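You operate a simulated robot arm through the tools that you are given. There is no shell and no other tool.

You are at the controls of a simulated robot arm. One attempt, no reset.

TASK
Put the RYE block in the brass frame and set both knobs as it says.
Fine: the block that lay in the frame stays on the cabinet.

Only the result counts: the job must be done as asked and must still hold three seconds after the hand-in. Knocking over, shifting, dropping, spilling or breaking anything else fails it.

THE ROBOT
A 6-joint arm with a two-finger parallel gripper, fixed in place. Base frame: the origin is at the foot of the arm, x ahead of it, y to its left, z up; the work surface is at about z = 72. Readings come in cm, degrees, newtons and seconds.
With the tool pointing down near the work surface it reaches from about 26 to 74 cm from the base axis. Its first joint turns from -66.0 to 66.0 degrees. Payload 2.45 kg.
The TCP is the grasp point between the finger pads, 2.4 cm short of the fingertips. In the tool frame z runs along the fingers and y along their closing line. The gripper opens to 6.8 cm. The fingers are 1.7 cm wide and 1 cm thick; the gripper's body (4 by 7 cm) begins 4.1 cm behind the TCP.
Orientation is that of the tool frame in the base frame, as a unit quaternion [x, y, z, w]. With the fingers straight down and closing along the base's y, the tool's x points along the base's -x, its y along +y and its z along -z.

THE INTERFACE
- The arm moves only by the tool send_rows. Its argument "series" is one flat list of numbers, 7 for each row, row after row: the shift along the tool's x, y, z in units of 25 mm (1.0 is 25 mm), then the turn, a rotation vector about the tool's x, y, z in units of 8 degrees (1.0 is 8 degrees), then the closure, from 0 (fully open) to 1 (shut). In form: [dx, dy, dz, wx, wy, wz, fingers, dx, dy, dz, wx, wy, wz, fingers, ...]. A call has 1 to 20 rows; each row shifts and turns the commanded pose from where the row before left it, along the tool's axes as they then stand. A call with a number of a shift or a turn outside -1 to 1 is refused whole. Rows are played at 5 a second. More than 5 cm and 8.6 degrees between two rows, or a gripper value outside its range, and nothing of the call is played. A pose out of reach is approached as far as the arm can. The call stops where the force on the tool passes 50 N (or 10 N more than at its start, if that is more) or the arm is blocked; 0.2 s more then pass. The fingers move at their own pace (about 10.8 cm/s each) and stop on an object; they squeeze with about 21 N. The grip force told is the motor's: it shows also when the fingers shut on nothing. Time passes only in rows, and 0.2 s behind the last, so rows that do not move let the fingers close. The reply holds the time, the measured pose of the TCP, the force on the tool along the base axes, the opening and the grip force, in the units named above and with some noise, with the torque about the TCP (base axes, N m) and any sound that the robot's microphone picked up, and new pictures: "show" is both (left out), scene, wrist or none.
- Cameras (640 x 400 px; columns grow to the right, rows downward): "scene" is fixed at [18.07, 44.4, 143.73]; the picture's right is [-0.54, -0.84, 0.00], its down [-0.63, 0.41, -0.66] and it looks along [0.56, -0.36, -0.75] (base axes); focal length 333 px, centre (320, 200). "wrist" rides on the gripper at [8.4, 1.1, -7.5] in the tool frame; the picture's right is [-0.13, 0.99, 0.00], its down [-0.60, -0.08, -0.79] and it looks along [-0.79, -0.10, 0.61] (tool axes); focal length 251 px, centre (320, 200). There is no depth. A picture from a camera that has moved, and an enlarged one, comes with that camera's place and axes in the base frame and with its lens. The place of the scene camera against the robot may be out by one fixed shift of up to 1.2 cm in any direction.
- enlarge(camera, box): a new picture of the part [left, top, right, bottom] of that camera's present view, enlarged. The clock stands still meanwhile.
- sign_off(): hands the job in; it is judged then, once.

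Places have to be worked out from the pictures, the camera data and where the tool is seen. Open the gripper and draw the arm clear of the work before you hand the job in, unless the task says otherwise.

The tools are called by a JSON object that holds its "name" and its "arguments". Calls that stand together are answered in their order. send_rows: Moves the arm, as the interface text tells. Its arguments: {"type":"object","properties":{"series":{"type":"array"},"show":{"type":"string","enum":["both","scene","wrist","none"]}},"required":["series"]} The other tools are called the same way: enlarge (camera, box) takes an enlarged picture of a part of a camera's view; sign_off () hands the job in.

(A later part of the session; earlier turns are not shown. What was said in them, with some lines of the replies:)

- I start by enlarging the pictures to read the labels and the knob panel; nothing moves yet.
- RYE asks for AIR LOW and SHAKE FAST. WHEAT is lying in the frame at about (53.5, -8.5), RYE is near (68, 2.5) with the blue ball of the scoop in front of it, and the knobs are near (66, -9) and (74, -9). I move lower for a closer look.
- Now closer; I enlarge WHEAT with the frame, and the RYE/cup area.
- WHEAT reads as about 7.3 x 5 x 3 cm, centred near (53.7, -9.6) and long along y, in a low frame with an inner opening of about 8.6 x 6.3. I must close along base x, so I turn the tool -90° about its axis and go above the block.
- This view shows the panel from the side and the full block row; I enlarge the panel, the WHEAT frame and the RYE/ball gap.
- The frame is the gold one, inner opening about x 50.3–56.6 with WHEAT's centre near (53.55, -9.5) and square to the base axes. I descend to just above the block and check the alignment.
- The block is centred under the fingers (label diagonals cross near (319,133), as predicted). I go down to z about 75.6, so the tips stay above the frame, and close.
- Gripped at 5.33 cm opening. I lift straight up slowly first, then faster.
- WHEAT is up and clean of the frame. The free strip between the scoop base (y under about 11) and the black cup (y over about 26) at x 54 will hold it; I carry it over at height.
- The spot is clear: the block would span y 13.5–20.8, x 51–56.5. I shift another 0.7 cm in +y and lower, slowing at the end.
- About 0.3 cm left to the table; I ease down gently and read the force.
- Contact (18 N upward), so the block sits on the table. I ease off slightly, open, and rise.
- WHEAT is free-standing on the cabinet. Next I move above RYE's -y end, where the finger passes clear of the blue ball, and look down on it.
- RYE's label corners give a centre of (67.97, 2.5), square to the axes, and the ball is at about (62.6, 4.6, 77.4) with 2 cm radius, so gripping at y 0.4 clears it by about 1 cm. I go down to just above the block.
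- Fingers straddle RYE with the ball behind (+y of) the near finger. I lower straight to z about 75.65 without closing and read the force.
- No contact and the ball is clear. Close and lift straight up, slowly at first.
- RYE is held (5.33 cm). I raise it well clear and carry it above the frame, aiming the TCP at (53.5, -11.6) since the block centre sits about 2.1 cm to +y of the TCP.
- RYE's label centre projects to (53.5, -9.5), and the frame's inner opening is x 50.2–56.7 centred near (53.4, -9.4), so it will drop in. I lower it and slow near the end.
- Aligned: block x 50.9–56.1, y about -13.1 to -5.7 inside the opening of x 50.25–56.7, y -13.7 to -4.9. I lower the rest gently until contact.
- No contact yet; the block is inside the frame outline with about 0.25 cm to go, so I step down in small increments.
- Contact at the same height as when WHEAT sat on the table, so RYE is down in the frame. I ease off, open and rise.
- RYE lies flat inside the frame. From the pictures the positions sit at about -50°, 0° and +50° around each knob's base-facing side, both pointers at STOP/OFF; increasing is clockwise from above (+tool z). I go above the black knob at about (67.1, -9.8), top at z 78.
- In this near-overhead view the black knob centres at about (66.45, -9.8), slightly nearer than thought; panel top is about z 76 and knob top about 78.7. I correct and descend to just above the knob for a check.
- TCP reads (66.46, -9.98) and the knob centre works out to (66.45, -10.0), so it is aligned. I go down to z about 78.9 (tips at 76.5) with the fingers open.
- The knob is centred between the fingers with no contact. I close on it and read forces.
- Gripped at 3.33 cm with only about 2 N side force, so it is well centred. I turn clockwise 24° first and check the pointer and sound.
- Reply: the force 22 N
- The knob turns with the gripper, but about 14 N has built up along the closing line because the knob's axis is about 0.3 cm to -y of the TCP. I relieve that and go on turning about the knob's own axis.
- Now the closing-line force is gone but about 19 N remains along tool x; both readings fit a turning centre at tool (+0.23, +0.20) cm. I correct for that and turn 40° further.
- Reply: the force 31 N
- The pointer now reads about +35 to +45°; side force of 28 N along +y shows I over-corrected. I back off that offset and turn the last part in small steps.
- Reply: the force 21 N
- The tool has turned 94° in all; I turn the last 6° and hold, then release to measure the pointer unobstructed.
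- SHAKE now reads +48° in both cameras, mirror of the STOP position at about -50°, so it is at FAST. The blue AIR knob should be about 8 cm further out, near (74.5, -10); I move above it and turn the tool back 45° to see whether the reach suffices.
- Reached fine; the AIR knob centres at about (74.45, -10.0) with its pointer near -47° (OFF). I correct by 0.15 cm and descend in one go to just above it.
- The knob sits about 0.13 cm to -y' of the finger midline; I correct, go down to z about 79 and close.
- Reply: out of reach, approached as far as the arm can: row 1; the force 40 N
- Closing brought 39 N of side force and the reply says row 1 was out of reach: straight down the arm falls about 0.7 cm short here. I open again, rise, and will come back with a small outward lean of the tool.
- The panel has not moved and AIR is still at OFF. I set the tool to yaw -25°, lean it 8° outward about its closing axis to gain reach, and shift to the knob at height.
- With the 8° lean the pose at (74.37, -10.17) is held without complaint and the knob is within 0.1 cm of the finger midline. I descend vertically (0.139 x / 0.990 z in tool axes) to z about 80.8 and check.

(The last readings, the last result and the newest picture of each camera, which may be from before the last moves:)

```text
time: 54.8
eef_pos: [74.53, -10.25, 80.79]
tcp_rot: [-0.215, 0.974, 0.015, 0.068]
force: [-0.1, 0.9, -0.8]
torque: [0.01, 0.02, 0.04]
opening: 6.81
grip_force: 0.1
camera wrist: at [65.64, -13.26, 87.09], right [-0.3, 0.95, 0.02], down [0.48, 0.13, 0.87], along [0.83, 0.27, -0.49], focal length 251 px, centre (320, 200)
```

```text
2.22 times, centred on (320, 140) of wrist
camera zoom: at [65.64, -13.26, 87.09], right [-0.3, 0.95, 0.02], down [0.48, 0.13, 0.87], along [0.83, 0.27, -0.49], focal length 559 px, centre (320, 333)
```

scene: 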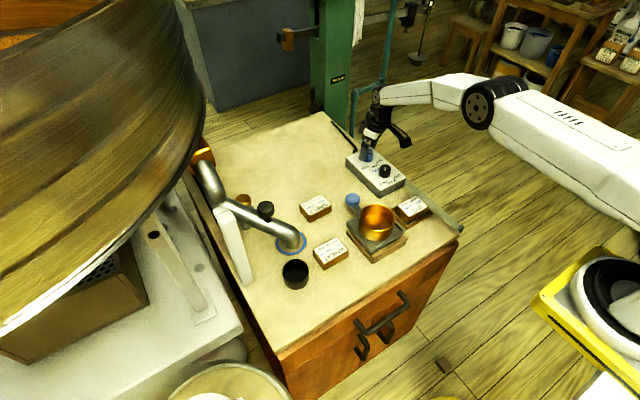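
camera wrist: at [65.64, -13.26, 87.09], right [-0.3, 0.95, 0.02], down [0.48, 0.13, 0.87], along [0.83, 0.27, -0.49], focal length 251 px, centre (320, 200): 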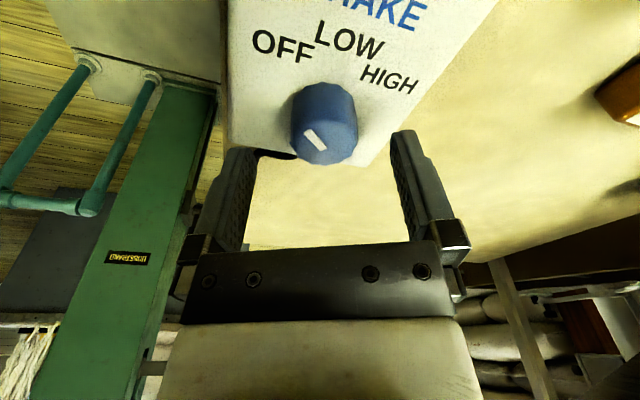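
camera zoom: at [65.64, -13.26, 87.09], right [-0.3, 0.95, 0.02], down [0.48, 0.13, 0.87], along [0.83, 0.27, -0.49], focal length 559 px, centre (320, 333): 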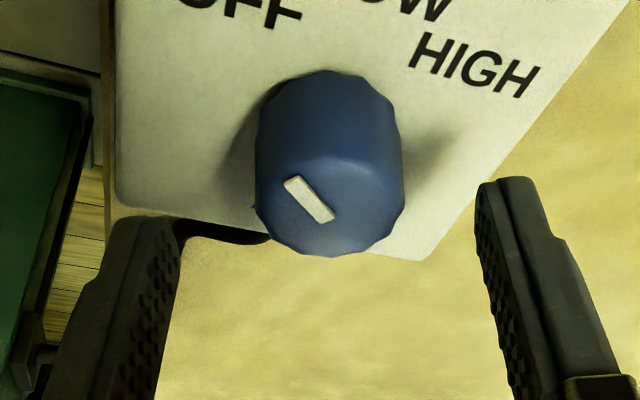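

The knob is about 0.2 cm to +y' of the midline; I correct by 0.18 cm, lower to z about 79.2, and close.

{"name": "send_rows", "arguments": {"series": [0.045, 0.07, 0.32, 0, 0, 0, 0, 0.045, 0, 0.31, 0, 0, 0, 0, 0, 0, 0, 0, 0, 0, 0], "show": "both"}}

{"name": "enlarge", "arguments": {"camera": "wrist", "box": [200, 50, 440, 230]}}

{"name": "enlarge", "arguments": {"camera": "scene", "box": [340, 130, 430, 190]}}

```text
time: 55.6
eef_pos: [74.44, -10.07, 79.17]
tcp_rot: [-0.216, 0.974, 0.015, 0.068]
force: [-0.9, 0.7, 0.4]
torque: [0.02, 0.0, 0.03]
opening: 6.77
grip_force: 0.1
camera wrist: at [65.57, -13.06, 85.46], right [-0.3, 0.95, 0.02], down [0.47, 0.14, 0.87], along [0.83, 0.27, -0.49], focal length 251 px, centre (320, 200)
```

scene: 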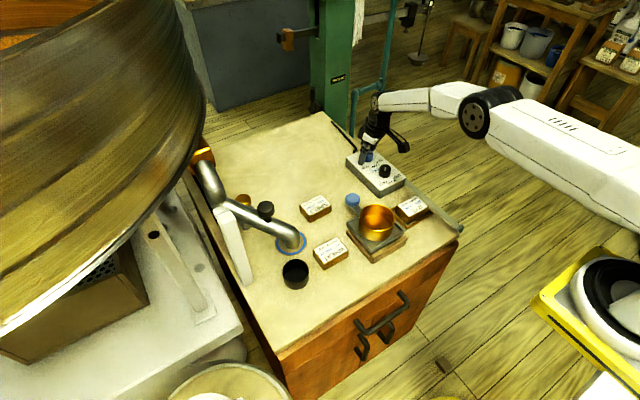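
wrist: 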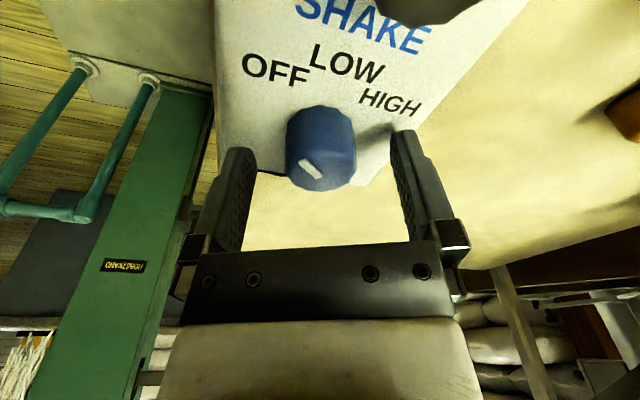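

```text
2.22 times, centred on (320, 140) of wrist
camera zoom: at [65.57, -13.06, 85.46], right [-0.3, 0.95, 0.02], down [0.47, 0.14, 0.87], along [0.83, 0.27, -0.49], focal length 559 px, centre (320, 333)
```

zoom: 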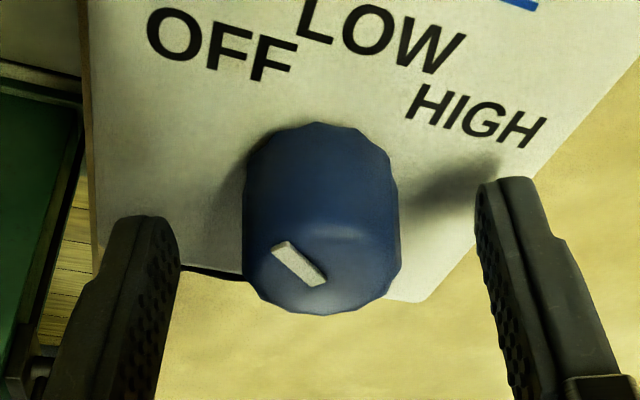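

```text
6.67 times, centred on (385, 160) of scene
camera zoom: at [18.07, 44.4, 143.73], right [-0.54, -0.84, 0.0], down [-0.63, 0.41, -0.66], along [0.56, -0.36, -0.75], focal length 2222 px, centre (-113, 467)
```

zoom: 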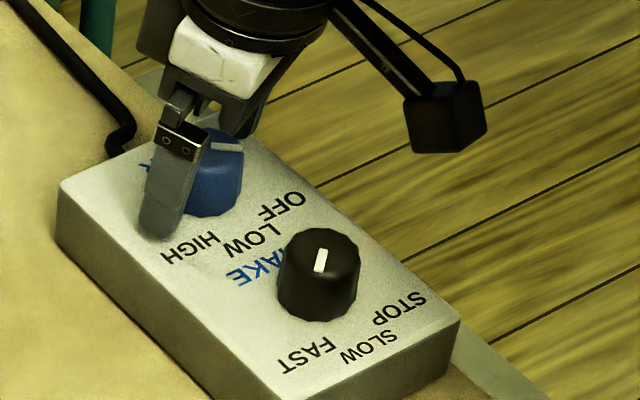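

Centred now (knob edges 243/401, midline 320), no reach complaint. I close.

{"name": "send_rows", "arguments": {"series": [0, 0.01, 0, 0, 0, 0, 0.35, 0, 0, 0, 0, 0, 0, 0.5, 0, 0, 0, 0, 0, 0, 1, 0, 0, 0, 0, 0, 0, 1], "show": "wrist"}}

```text
time: 56.6
eef_pos: [74.38, -10.02, 79.25]
tcp_rot: [-0.216, 0.974, 0.015, 0.068]
force: [0.1, -0.5, -1.4]
torque: [0.01, -0.07, 0.02]
opening: 3.28
grip_force: 45.5
camera wrist: at [65.52, -13.03, 85.46], right [-0.3, 0.95, 0.02], down [0.48, 0.13, 0.87], along [0.83, 0.27, -0.49], focal length 251 px, centre (320, 200)
```

wrist: 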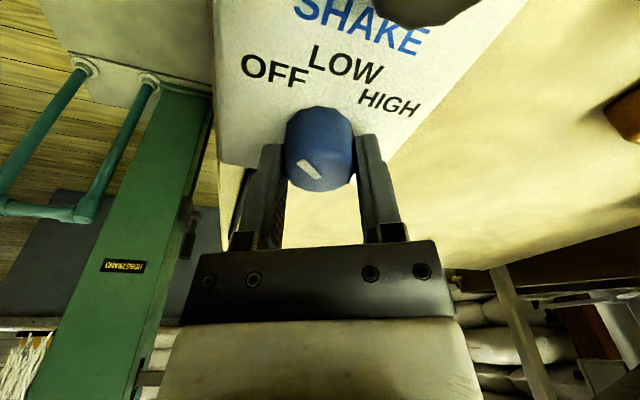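

Gripped at 3.28 cm with practically no side force. I turn 24° clockwise about the vertical and check.

{"name": "send_rows", "arguments": {"series": [0, 0.011, 0, 0.139, 0, 0.99, 1, 0, 0.011, 0, 0.139, 0, 0.99, 1, 0, 0.011, 0, 0.139, 0, 0.99, 1, 0, 0, 0, 0, 0, 0, 1], "show": "wrist"}}

```text
time: 57.6
eef_pos: [74.44, -9.98, 79.25]
tcp_rot: [-0.008, 0.997, -0.001, 0.071]
force: [14.7, -11.7, -10.6]
torque: [-0.23, -0.75, -0.01]
opening: 3.28
grip_force: 45.0
camera wrist: at [65.07, -9.11, 85.44], right [0.11, 0.99, 0.02], down [0.49, -0.07, 0.87], along [0.87, -0.09, -0.49], focal length 251 px, centre (320, 200)
```

wrist: 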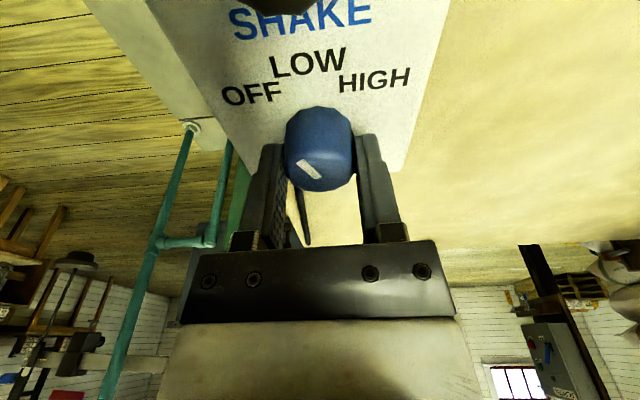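

The knob follows; about 19 N toward (+x, -y) has built up, so I ease the TCP that way and turn the remaining 26°.

{"name": "send_rows", "arguments": {"series": [-0.045, -0.04, 0.02, 0, 0, 0, 1, -0.01, 0, 0, 0.139, 0, 0.99, 1, -0.01, 0, 0, 0.139, 0, 0.99, 1, 0, 0, 0, 0, 0, 0, 1], "show": "wrist"}}

{"name": "enlarge", "arguments": {"camera": "wrist", "box": [200, 30, 440, 210]}}

```text
time: 58.6
eef_pos: [74.29, -9.99, 79.32]
tcp_rot: [0.131, 0.989, -0.009, 0.069]
force: [-6.7, -10.7, 16.7]
torque: [0.19, 1.36, -0.01]
opening: 3.27
grip_force: 44.8
camera wrist: at [65.72, -6.58, 85.47], right [0.38, 0.92, 0.02], down [0.45, -0.2, 0.87], along [0.81, -0.32, -0.49], focal length 251 px, centre (320, 200)
```

wrist: 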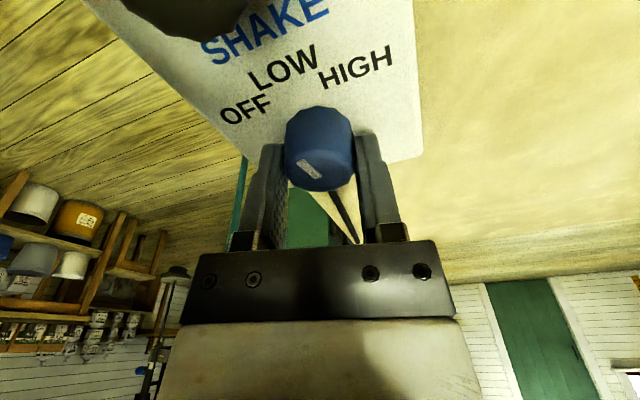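

```text
2.22 times, centred on (320, 120) of wrist
camera zoom: at [65.72, -6.58, 85.47], right [0.38, 0.92, 0.02], down [0.45, -0.2, 0.87], along [0.81, -0.32, -0.49], focal length 559 px, centre (320, 378)
```

zoom: 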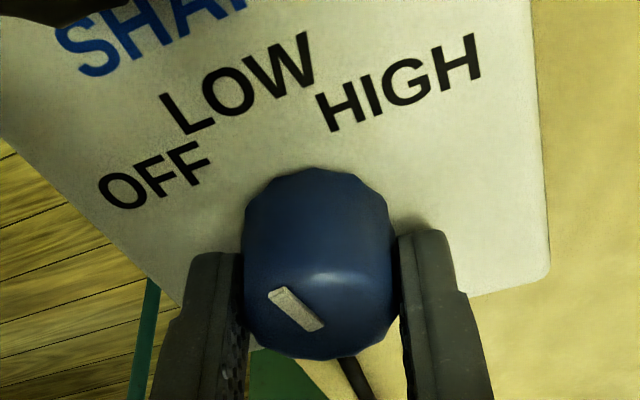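

Turned 40° so far and the pointer measures about -10°, so another 10° brings it to LOW. I turn that, release and rise.

{"name": "send_rows", "arguments": {"series": [0, -0.01, -0.02, 0.139, 0, 0.99, 1, 0, 0, 0, 0.035, 0, 0.25, 1, 0, 0, 0, 0, 0, 0, 1, 0, 0, 0, 0, 0, 0, 0.4, 0, 0, 0, 0, 0, 0, 0, -0.06, 0, -0.4, 0, 0, 0, 0, -0.09, 0, -0.6, 0, 0, 0, 0, -0.11, 0, -0.8, 0, 0, 0, 0, -0.11, 0, -0.8, 0, 0, 0, 0, -0.11, 0, -0.8, 0, 0, 0, 0], "show": "both"}}

{"name": "enlarge", "arguments": {"camera": "wrist", "box": [200, 0, 440, 180]}}

{"name": "enlarge", "arguments": {"camera": "scene", "box": [340, 130, 430, 190]}}

```text
time: 60.8
eef_pos: [74.65, -10.0, 87.67]
tcp_rot: [0.215, 0.974, -0.015, 0.068]
force: [-0.9, 0.4, 0.1]
torque: [0.01, 0.01, -0.02]
opening: 6.79
grip_force: 0.1
camera wrist: at [66.62, -5.14, 93.92], right [0.54, 0.84, 0.02], down [0.41, -0.28, 0.87], along [0.74, -0.46, -0.49], focal length 251 px, centre (320, 200)
```

scene: 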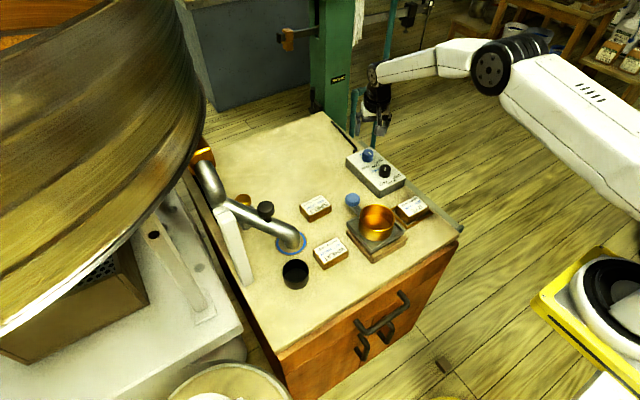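
wrist: 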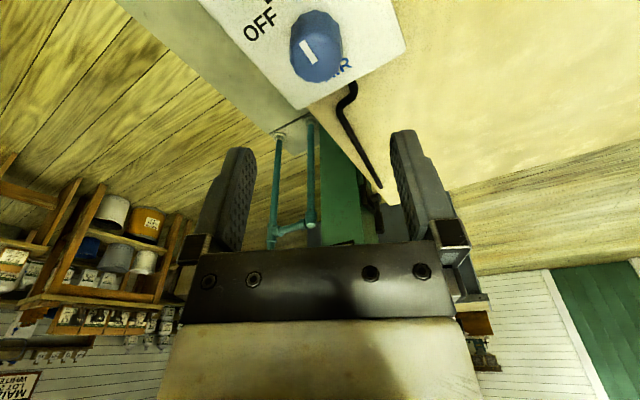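

```text
2.22 times, centred on (320, 90) of wrist
camera zoom: at [66.62, -5.14, 93.92], right [0.54, 0.84, 0.02], down [0.41, -0.28, 0.87], along [0.74, -0.46, -0.49], focal length 559 px, centre (320, 444)
```

zoom: 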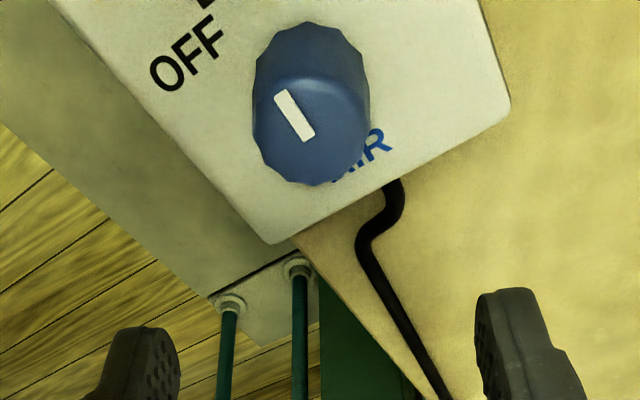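

```text
6.67 times, centred on (385, 160) of scene
camera zoom: at [18.07, 44.41, 143.73], right [-0.54, -0.84, 0.0], down [-0.63, 0.41, -0.66], along [0.56, -0.36, -0.75], focal length 2222 px, centre (-113, 467)
```

zoom: 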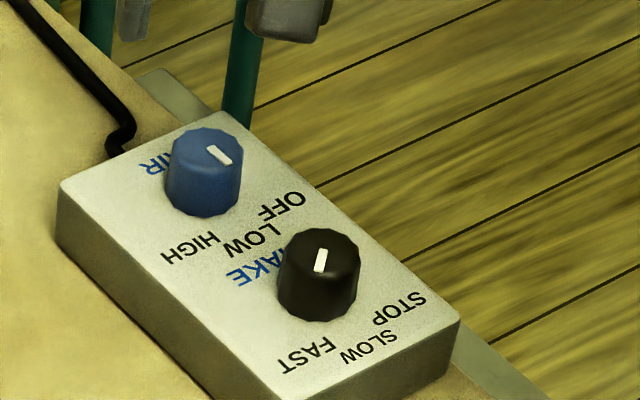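

Both cameras put the AIR pointer within ±3° of LOW, and SHAKE is still at FAST. I raise the arm and withdraw it towards its start position, then look over the whole scene.

{"name": "send_rows", "arguments": {"series": [-0.125, 0, -0.89, 0, 0, 0, 0, -0.125, 0, -0.89, 0, 0, 0, 0, -0.125, 0, -0.89, 0, 0, 0, 0, -0.125, 0, -0.89, 0, 0, 0, 0, -0.125, 0, -0.89, 0, 0, 0, 0, 0.95, -0.055, -0.136, 0, 0, 0, 0, 0.95, -0.055, -0.136, 0, 0, 0, 0, 0.95, -0.055, -0.136, 0, 0, 0, 0, 0.95, -0.055, -0.136, 0, 0, 0, 0, 0.95, -0.055, -0.136, 0, 0, 0, 0, 0.95, -0.055, -0.136, 0, 0, 0, 0, 0.95, -0.055, -0.136, 0, 0, 0, 0, 0.95, -0.055, -0.136, 0, 0, 0, 0, 0.95, -0.055, -0.136, 0, 0, 0, 0, 0.95, -0.055, -0.136, 0, 0, 0, 0, 0, 0, 0, 0, 0, 0, 0], "show": "both"}}

{"name": "enlarge", "arguments": {"camera": "scene", "box": [280, 130, 480, 270]}}

{"name": "enlarge", "arguments": {"camera": "scene", "box": [340, 130, 430, 190]}}

```text
time: 64.2
eef_pos: [52.05, -1.3, 99.14]
tcp_rot: [0.216, 0.974, -0.015, 0.067]
force: [-0.4, -0.8, -0.2]
torque: [0.02, -0.01, 0.0]
opening: 6.78
grip_force: 0.1
camera wrist: at [44.03, 3.62, 105.4], right [0.54, 0.84, 0.02], down [0.41, -0.28, 0.87], along [0.74, -0.46, -0.49], focal length 251 px, centre (320, 200)
```

scene: 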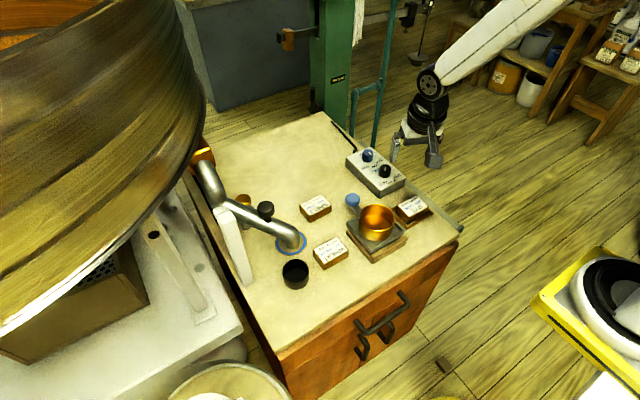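
wrist: 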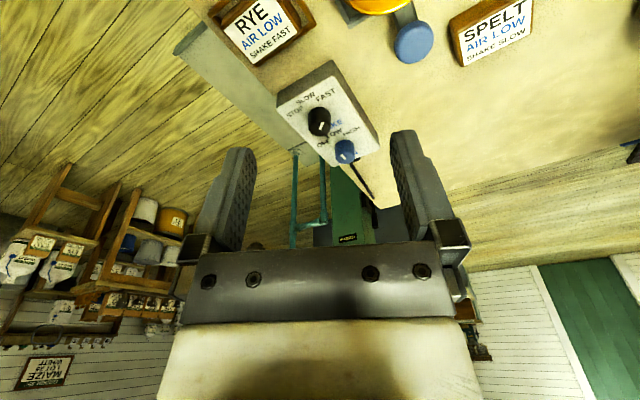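

```text
2.86 times, centred on (380, 200) of scene
camera zoom: at [18.07, 44.41, 143.73], right [-0.54, -0.84, 0.0], down [-0.63, 0.41, -0.66], along [0.56, -0.36, -0.75], focal length 952 px, centre (149, 200)
```

zoom: 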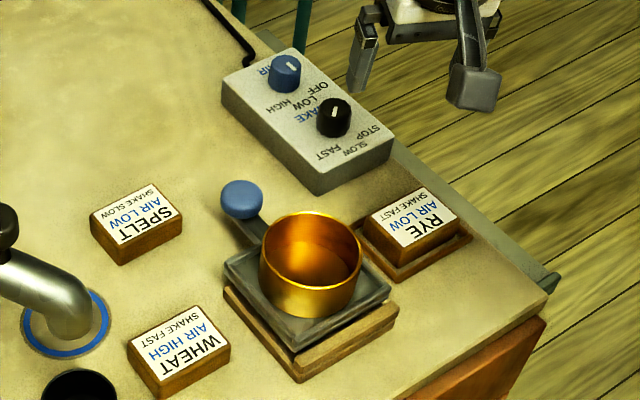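

```text
6.67 times, centred on (385, 160) of scene
camera zoom: at [18.07, 44.41, 143.73], right [-0.54, -0.84, 0.0], down [-0.63, 0.41, -0.66], along [0.56, -0.36, -0.75], focal length 2222 px, centre (-113, 467)
```

zoom: 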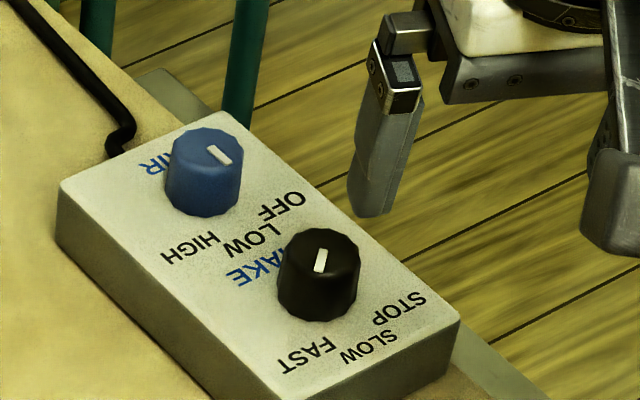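

RYE lies flat in the brass frame, AIR points at LOW and SHAKE at FAST as its label says. WHEAT is on the cabinet, and SPELT and the scoop are where they were. The gripper is open and clear, so I hand in.

{"name": "sign_off", "arguments": {}}

```text
The job is handed in.
```

I put the RYE block in the brass frame and set both knobs as its label says: AIR to LOW and SHAKE to FAST. The job is handed in; I have not been told how it was judged.

- **Blocks:** RYE lies flat inside the frame. WHEAT, which was in the frame before, now sits on the cabinet between the scoop and the black cup.
- **Knobs:** In both cameras the AIR pointer reads within about 3° of LOW. The SHAKE pointer reads +48°, the mirror of STOP at about -50°, so I take it as FAST.
- **Everything else:** SPELT, the scoop and the panel look the same as in the first pictures. The first attempt to grip the AIR knob fell just short of reach and pushed on it with about 39 N. I released and came back with a small lean, and neither the panel nor the knob had shifted.

The gripper is open and the arm is raised clear of the work.
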